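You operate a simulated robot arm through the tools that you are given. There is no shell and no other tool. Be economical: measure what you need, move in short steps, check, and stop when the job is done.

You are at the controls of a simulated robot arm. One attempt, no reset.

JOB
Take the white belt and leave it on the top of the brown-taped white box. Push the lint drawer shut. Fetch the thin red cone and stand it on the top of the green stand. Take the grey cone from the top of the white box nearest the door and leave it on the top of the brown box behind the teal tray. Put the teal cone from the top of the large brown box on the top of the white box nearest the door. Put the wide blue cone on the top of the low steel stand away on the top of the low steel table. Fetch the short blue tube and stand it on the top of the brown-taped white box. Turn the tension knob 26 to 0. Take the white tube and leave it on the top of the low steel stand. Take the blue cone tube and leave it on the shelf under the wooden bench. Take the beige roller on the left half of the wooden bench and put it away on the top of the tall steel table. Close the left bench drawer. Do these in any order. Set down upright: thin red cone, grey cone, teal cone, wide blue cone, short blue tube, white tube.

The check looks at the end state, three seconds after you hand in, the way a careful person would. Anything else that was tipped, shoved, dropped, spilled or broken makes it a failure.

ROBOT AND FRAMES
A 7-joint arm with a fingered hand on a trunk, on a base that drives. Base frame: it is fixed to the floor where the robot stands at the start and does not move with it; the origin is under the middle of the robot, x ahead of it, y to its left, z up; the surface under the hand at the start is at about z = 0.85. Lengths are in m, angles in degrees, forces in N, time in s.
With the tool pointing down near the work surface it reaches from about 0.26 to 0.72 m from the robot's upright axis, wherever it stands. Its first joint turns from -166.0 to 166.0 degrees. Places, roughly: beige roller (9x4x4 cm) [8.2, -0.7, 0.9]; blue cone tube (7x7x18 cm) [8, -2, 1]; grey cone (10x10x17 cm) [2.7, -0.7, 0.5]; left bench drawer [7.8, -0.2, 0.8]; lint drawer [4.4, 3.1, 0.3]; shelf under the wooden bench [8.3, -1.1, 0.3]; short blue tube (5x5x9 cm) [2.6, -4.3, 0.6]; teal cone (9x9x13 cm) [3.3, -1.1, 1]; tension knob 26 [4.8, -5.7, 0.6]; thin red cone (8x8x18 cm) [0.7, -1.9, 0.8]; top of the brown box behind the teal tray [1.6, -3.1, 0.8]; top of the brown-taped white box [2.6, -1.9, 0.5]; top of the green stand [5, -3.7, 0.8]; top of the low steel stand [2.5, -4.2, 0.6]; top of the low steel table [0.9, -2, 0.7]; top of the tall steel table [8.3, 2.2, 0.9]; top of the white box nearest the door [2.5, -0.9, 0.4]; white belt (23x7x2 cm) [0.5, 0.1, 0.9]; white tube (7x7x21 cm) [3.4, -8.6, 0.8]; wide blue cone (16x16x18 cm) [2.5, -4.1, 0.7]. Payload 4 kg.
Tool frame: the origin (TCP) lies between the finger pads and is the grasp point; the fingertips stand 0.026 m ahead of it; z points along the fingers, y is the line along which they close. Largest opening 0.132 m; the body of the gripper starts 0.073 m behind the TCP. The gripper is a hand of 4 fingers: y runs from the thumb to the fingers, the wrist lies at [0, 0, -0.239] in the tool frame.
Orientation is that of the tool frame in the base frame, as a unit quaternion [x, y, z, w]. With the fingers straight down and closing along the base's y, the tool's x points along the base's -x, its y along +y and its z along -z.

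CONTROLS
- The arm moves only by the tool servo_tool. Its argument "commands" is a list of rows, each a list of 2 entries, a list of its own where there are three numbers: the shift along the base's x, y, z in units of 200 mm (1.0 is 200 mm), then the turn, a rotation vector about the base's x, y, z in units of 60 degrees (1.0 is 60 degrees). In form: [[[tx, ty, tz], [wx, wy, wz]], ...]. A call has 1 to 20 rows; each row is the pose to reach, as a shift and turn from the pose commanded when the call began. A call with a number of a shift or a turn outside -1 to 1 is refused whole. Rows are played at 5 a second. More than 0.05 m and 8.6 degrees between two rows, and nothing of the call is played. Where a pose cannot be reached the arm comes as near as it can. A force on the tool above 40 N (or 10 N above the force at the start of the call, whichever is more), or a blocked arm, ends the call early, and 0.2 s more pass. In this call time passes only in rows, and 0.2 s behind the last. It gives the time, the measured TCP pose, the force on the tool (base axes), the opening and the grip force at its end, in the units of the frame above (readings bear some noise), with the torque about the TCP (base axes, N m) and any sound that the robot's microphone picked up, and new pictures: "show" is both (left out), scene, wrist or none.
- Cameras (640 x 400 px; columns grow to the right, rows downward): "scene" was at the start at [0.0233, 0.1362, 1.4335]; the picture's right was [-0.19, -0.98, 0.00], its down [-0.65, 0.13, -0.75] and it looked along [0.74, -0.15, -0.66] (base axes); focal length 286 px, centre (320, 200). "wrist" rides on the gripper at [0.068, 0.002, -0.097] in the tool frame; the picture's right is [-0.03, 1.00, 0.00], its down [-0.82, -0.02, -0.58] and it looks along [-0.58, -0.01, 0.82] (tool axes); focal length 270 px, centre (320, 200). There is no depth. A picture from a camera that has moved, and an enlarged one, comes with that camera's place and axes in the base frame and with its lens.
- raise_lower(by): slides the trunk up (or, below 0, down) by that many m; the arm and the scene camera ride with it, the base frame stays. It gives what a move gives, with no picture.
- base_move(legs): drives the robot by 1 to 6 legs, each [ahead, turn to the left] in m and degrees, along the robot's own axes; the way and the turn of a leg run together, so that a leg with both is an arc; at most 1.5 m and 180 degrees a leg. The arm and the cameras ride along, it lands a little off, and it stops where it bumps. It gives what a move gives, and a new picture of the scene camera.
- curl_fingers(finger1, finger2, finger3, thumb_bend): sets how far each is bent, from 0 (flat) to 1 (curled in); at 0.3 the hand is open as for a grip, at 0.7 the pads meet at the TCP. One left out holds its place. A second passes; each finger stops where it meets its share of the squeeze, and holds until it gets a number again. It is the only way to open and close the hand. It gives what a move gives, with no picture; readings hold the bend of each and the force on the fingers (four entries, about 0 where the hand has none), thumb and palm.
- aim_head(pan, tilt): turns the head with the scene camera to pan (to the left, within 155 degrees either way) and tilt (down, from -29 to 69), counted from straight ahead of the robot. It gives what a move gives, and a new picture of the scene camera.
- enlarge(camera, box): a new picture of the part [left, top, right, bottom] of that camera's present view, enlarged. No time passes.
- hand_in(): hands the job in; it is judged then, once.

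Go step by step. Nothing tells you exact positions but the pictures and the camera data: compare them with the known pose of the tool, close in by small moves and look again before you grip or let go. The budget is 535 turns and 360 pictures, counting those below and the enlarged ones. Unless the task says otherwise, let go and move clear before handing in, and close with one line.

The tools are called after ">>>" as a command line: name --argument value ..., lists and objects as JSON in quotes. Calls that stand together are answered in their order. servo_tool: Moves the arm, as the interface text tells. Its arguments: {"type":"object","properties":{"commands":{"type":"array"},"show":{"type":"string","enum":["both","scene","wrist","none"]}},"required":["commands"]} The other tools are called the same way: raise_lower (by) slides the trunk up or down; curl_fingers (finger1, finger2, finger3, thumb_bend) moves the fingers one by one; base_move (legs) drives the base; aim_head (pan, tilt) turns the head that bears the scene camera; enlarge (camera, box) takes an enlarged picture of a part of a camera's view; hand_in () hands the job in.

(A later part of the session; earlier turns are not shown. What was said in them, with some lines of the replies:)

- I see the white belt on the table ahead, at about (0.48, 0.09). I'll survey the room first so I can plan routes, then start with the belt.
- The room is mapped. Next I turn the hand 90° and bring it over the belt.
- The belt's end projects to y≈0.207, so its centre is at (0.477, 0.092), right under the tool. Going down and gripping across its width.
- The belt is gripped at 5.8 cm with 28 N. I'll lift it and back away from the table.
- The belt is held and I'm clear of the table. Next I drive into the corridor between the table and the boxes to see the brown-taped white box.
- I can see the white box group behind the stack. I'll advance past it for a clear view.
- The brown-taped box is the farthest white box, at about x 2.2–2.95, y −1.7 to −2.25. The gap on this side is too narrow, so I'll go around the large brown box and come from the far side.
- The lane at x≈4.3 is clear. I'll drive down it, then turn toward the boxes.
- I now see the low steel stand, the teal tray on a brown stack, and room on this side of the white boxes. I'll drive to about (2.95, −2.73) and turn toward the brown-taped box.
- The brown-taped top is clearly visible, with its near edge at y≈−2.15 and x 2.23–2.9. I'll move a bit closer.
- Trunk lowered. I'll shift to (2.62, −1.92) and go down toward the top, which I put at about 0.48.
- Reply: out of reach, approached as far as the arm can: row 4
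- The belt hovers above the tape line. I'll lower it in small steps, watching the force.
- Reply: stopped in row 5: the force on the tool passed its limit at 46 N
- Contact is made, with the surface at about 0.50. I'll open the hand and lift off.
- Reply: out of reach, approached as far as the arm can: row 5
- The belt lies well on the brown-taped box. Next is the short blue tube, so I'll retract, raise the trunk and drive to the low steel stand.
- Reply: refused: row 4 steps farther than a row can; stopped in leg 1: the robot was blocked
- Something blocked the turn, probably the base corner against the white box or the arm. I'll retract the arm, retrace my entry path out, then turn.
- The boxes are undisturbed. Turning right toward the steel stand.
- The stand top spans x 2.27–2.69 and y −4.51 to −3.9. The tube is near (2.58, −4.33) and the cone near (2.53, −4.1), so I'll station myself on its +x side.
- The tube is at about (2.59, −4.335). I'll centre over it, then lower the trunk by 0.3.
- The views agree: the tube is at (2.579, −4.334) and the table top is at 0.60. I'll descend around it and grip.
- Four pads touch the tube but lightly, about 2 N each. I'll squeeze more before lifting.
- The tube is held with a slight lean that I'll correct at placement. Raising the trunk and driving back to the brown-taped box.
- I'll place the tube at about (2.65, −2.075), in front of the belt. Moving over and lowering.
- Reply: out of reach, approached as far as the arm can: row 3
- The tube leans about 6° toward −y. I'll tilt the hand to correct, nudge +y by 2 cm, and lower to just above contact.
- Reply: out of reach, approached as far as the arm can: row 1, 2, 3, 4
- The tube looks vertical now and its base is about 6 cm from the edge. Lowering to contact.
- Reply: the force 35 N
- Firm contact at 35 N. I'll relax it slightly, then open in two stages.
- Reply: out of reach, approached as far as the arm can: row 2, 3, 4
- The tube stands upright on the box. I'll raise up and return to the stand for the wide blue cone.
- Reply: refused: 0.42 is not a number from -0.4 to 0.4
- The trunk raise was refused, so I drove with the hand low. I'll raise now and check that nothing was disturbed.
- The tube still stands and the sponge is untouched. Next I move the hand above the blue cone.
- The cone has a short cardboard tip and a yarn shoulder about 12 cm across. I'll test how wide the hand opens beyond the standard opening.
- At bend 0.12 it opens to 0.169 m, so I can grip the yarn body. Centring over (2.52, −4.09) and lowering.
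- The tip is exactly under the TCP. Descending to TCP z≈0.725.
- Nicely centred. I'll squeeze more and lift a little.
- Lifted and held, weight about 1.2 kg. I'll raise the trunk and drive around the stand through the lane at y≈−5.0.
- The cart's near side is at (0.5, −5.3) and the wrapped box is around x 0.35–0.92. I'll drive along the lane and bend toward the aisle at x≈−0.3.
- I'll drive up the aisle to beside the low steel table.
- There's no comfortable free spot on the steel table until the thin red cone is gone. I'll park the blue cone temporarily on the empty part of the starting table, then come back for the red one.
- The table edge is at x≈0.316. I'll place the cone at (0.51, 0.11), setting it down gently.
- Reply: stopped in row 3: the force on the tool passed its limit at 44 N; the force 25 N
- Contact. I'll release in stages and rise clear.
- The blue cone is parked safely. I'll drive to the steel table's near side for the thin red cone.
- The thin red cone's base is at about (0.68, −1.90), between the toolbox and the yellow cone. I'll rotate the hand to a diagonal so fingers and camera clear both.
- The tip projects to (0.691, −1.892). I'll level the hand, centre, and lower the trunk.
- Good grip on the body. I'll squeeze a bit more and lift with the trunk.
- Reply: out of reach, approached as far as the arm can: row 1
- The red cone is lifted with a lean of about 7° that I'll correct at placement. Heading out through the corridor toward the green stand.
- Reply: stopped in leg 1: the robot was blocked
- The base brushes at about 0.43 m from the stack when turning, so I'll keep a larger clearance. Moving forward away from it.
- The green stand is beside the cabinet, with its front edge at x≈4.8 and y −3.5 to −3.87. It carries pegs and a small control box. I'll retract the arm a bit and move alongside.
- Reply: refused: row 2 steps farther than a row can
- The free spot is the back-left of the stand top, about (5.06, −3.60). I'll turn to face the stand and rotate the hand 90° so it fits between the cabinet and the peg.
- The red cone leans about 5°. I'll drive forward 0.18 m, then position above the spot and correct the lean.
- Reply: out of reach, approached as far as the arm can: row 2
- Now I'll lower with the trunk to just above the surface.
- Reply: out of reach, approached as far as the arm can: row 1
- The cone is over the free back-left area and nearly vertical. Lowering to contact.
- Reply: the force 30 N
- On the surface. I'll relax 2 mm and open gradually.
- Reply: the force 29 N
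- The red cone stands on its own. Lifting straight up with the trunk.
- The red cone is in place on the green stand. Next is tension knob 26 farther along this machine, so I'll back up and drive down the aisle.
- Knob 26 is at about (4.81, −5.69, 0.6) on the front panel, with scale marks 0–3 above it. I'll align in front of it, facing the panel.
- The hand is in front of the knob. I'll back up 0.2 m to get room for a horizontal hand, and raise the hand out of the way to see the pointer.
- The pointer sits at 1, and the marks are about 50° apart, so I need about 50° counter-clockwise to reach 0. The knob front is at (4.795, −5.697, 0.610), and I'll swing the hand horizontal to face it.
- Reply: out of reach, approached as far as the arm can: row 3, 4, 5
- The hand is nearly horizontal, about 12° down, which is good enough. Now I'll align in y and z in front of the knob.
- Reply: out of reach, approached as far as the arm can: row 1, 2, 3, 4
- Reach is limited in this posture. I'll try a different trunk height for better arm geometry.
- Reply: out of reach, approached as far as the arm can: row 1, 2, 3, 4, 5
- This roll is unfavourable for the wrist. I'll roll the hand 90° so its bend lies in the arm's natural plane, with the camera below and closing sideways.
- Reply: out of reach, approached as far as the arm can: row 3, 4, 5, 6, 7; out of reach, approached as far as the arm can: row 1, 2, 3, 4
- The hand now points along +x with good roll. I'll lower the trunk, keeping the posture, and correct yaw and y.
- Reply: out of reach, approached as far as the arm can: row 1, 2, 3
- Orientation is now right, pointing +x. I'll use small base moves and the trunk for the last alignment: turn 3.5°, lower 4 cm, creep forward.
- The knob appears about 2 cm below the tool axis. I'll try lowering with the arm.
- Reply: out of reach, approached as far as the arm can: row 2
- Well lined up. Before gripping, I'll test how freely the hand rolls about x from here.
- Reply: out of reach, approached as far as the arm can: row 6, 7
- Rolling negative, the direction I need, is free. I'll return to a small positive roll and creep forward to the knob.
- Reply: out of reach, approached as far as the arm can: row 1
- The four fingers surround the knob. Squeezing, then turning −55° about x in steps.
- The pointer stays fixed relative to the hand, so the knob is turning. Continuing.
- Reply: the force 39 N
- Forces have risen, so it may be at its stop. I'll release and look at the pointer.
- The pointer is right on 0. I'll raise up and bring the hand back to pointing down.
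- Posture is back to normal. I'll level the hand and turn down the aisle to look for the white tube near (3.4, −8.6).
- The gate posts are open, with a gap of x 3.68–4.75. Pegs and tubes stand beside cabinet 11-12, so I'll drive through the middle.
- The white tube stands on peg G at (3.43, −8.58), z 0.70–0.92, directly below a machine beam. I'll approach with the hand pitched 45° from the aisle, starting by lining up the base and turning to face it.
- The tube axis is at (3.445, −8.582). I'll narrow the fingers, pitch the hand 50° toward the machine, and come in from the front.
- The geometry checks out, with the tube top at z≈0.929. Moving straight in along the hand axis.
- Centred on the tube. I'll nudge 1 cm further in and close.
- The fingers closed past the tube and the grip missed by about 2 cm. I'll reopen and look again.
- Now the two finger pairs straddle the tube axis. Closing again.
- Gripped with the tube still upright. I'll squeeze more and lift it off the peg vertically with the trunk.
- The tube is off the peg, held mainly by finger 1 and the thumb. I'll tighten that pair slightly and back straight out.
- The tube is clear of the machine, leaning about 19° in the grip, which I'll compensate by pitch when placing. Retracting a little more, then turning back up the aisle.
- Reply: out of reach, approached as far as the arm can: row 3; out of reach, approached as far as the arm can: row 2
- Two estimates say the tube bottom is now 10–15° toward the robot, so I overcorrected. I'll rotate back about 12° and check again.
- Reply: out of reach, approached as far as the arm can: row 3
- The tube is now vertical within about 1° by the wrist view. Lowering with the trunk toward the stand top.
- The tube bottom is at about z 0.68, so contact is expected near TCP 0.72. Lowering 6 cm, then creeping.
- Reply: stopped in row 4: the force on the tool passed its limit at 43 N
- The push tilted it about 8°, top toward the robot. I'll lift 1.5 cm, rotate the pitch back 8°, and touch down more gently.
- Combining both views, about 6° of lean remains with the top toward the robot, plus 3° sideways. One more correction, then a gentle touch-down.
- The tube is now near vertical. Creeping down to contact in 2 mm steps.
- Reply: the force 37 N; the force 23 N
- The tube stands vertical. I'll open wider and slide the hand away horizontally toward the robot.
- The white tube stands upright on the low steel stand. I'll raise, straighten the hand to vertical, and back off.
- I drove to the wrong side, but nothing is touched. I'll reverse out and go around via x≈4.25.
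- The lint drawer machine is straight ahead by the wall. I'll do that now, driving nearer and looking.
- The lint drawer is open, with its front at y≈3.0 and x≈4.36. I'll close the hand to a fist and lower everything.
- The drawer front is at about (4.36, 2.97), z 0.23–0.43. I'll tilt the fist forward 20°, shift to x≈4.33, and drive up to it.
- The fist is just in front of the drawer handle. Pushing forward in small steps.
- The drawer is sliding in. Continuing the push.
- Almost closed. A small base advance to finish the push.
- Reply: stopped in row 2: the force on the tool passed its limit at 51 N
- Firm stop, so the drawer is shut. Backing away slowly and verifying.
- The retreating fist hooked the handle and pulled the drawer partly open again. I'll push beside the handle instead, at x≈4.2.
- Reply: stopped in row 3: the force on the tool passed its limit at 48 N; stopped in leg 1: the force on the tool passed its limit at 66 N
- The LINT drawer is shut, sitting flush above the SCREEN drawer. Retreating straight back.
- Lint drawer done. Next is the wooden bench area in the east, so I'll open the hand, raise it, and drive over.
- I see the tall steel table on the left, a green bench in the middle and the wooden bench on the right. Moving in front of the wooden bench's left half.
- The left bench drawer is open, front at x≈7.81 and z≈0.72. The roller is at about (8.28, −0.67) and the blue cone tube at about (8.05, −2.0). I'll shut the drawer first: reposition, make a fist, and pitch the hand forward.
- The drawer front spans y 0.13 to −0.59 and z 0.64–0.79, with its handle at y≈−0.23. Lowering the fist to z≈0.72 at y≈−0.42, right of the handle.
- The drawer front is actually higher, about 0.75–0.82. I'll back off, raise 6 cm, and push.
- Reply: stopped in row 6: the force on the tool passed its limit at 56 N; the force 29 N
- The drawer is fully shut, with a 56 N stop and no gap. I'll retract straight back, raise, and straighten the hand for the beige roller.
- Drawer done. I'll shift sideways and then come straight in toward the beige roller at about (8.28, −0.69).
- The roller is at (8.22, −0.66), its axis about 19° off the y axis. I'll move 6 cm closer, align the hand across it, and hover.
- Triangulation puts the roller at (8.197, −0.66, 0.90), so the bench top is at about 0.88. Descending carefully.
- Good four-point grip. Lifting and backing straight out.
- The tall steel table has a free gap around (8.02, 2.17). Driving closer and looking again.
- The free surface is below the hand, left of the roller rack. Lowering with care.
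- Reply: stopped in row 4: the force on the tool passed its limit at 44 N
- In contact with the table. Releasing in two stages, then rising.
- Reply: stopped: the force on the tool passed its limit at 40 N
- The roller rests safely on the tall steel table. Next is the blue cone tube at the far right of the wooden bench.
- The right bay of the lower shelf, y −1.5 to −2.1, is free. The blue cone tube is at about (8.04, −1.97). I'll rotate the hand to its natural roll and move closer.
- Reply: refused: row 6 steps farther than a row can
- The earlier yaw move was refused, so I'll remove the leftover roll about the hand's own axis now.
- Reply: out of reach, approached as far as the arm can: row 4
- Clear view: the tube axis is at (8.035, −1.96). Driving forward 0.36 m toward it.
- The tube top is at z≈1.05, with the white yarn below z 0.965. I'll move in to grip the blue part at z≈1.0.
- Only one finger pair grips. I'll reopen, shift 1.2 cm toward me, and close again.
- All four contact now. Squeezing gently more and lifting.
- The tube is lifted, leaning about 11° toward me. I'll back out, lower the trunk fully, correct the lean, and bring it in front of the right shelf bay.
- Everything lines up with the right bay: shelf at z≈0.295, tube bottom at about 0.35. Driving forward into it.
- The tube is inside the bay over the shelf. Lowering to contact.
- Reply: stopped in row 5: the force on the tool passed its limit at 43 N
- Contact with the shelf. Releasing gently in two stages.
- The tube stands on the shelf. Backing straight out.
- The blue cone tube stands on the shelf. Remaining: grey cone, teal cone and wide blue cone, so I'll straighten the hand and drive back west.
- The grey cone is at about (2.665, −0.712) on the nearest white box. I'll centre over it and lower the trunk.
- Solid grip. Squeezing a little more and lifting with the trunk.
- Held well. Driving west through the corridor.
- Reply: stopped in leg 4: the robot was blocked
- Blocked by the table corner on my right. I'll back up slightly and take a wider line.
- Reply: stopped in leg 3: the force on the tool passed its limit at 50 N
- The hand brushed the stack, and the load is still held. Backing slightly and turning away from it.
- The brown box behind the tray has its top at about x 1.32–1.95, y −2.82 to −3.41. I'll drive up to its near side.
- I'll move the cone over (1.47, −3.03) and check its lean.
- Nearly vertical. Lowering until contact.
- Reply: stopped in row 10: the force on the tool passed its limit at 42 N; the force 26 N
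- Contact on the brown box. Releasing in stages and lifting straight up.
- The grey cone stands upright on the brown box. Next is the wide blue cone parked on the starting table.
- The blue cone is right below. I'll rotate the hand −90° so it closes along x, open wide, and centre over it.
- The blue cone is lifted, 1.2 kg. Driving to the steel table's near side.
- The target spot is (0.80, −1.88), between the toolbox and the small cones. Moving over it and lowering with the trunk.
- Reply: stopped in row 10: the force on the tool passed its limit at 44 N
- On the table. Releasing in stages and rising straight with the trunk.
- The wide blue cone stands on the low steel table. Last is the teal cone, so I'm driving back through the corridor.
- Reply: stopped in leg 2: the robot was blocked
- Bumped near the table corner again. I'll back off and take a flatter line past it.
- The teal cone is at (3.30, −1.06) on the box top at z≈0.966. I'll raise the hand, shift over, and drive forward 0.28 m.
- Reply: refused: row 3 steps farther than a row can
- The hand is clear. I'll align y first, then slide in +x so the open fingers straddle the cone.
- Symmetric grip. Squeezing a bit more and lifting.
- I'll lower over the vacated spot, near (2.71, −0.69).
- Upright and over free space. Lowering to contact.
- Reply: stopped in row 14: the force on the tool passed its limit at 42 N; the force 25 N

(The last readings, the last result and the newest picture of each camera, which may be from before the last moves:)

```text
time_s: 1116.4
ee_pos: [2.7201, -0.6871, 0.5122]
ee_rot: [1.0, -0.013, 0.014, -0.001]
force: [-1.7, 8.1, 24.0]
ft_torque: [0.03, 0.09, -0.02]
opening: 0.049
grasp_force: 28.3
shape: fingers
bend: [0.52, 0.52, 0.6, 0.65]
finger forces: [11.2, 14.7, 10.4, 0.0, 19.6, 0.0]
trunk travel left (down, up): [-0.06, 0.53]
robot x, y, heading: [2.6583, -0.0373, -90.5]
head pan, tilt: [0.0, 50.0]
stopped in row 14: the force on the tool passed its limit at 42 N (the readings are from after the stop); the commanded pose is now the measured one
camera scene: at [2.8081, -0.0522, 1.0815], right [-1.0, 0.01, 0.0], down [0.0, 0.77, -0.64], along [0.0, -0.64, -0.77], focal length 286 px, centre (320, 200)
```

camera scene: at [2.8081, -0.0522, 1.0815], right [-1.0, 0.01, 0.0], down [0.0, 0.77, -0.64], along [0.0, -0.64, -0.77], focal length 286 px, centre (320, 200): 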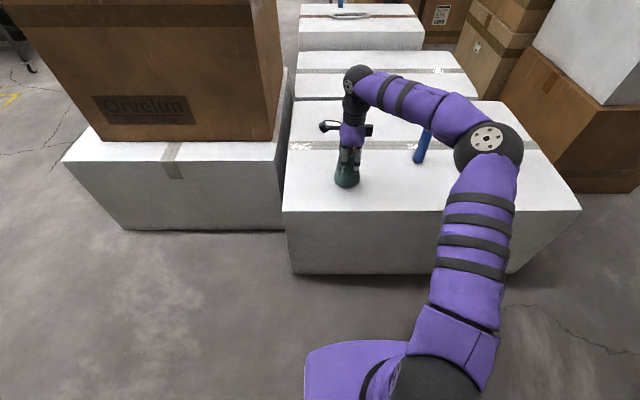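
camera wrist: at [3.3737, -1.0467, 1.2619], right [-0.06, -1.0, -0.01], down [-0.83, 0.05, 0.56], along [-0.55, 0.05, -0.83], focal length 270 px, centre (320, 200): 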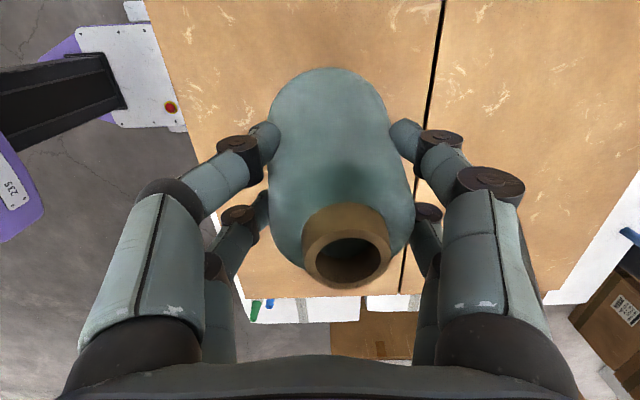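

Contact. Releasing in stages, then rising vertically with the trunk.

>>> curl_fingers --finger1 0.46 --finger2 0.46 --finger3 0.52 --thumb_bend 0.58

>>> curl_fingers --finger1 0.25 --finger2 0.25 --finger3 0.25 --thumb_bend 0.25

>>> raise_lower --by 0.4

>>> enlarge --camera "scene" --box '[200, 140, 640, 400]'

```text
time_s: 1117.4
ee_pos: [2.7199, -0.6864, 0.5079]
ee_rot: [1.0, -0.013, 0.015, -0.003]
force: [0.0, -1.0, -0.2]
ft_torque: [-0.02, 0.03, 0.0]
opening: 0.0607
grasp_force: 0.1
shape: fingers
bend: [0.46, 0.46, 0.52, 0.57]
finger forces: [0.0, 0.1, 0.0, 0.1, 0.2, 0.1]
trunk travel left (down, up): [-0.06, 0.53]
robot x, y, heading: [2.6595, -0.0327, -90.1]
head pan, tilt: [0.0, 50.0]
```

```text
time_s: 1118.4
ee_pos: [2.7195, -0.6866, 0.5079]
ee_rot: [1.0, -0.013, 0.014, -0.004]
force: [0.7, 0.0, 0.5]
ft_torque: [-0.03, 0.0, -0.03]
opening: 0.1432
grasp_force: 0.1
shape: fingers
bend: [0.25, 0.25, 0.25, 0.25]
finger forces: [0.0, 0.0, 0.0, 0.0, 0.1, 0.0]
trunk travel left (down, up): [-0.06, 0.53]
robot x, y, heading: [2.6542, -0.0389, -90.2]
head pan, tilt: [0.0, 50.0]
```

```text
time_s: 1122.2
ee_pos: [2.7187, -0.6858, 0.9074]
ee_rot: [1.0, -0.013, 0.015, -0.004]
force: [-0.6, -0.3, 0.6]
ft_torque: [0.01, -0.01, 0.02]
opening: 0.143
grasp_force: 0.1
shape: fingers
bend: [0.25, 0.25, 0.25, 0.25]
finger forces: [0.0, 0.0, 0.1, 0.0, 0.0, 0.0]
trunk travel left (down, up): [-0.46, 0.13]
robot x, y, heading: [2.653, -0.036, -90.3]
head pan, tilt: [0.0, 50.0]
```

```text
1.45 times, centred on (420, 270) of scene
camera zoom: at [2.8083, -0.0541, 1.4813], right [-1.0, 0.01, 0.0], down [0.0, 0.77, -0.64], along [0.0, -0.64, -0.77], focal length 415 px, centre (174, 98)
```

zoom: 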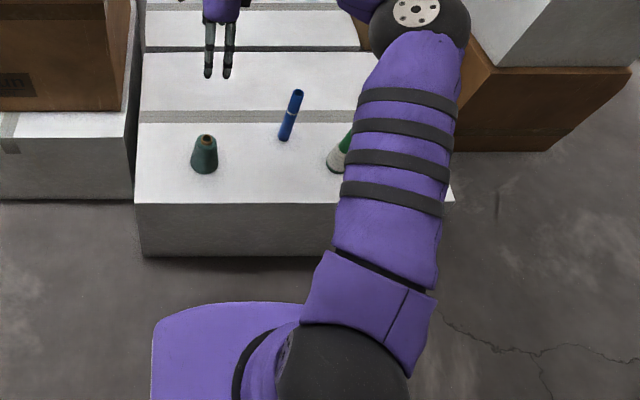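

The teal cone stands on the white box nearest the door. I'll back clear and do a final check of the stack, the table I brushed, and the lint drawer.

>>> base_move --legs '[[-0.35, 0]]'

>>> aim_head --pan -60 --tilt 15

>>> aim_head --pan 140 --tilt 15

```text
time_s: 1124.5
ee_pos: [2.7195, -0.3294, 0.9081]
ee_rot: [1.0, -0.016, 0.014, -0.003]
force: [0.4, -0.1, 0.9]
ft_torque: [-0.01, -0.02, -0.02]
opening: 0.1432
grasp_force: 0.0
shape: fingers
bend: [0.25, 0.25, 0.25, 0.25]
finger forces: [0.0, 0.0, 0.0, 0.0, 0.0, 0.0]
trunk travel left (down, up): [-0.46, 0.13]
robot x, y, heading: [2.6583, 0.3216, -90.5]
head pan, tilt: [0.0, 50.0]
camera scene: at [2.8111, 0.3031, 1.4814], right [-1.0, 0.01, 0.0], down [0.01, 0.77, -0.64], along [-0.01, -0.64, -0.77], focal length 286 px, centre (320, 200)
```

scene: 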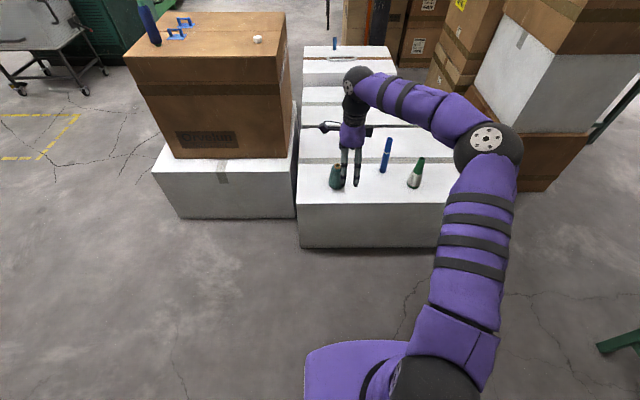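

```text
time_s: 1125.8
ee_pos: [2.7192, -0.3295, 0.9078]
ee_rot: [1.0, -0.015, 0.015, -0.004]
force: [0.5, 0.8, -0.3]
ft_torque: [0.0, -0.02, -0.01]
opening: 0.1431
grasp_force: 0.2
shape: fingers
bend: [0.25, 0.25, 0.25, 0.25]
finger forces: [0.1, 0.1, 0.1, 0.0, 0.0, 0.0]
trunk travel left (down, up): [-0.46, 0.13]
robot x, y, heading: [2.6568, 0.3278, -90.5]
head pan, tilt: [-60.0, 15.0]
camera scene: at [2.7305, 0.3343, 1.5351], right [-0.49, 0.87, 0.0], down [0.23, 0.13, -0.97], along [-0.84, -0.47, -0.26], focal length 286 px, centre (320, 200)
```

scene: 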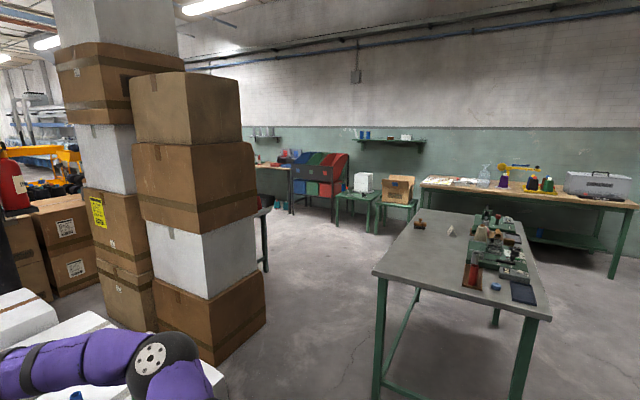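

```text
time_s: 1128.7
ee_pos: [2.7192, -0.3295, 0.9076]
ee_rot: [1.0, -0.015, 0.015, -0.004]
force: [0.1, -0.3, 0.0]
ft_torque: [0.0, 0.01, 0.02]
opening: 0.1431
grasp_force: 0.1
shape: fingers
bend: [0.25, 0.25, 0.25, 0.25]
finger forces: [0.1, 0.0, 0.0, 0.1, 0.1, 0.1]
trunk travel left (down, up): [-0.46, 0.13]
robot x, y, heading: [2.6577, 0.3258, -90.7]
head pan, tilt: [140.0, 15.0]
camera scene: at [2.8727, 0.4511, 1.5351], right [0.76, -0.65, 0.0], down [-0.17, -0.2, -0.97], along [0.63, 0.73, -0.26], focal length 286 px, centre (320, 200)
```

scene: 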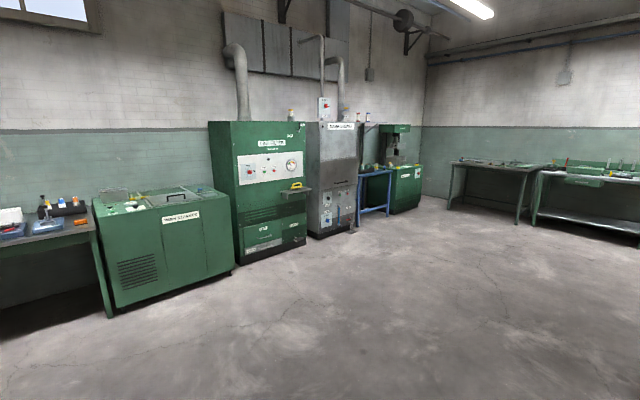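

The stack, table and lint drawer all look right, and everything seen in the earlier views is where it should be. The hand is empty and clear, so I'm handing in.

>>> hand_in

```text
The job is handed in.
```

All twelve tasks are finished and handed in. The six items listed for upright placement were standing when I left them, and the final look around showed nothing tipped or displaced, although the base bumped the starting table's corner twice and the hand brushed the box stack once.
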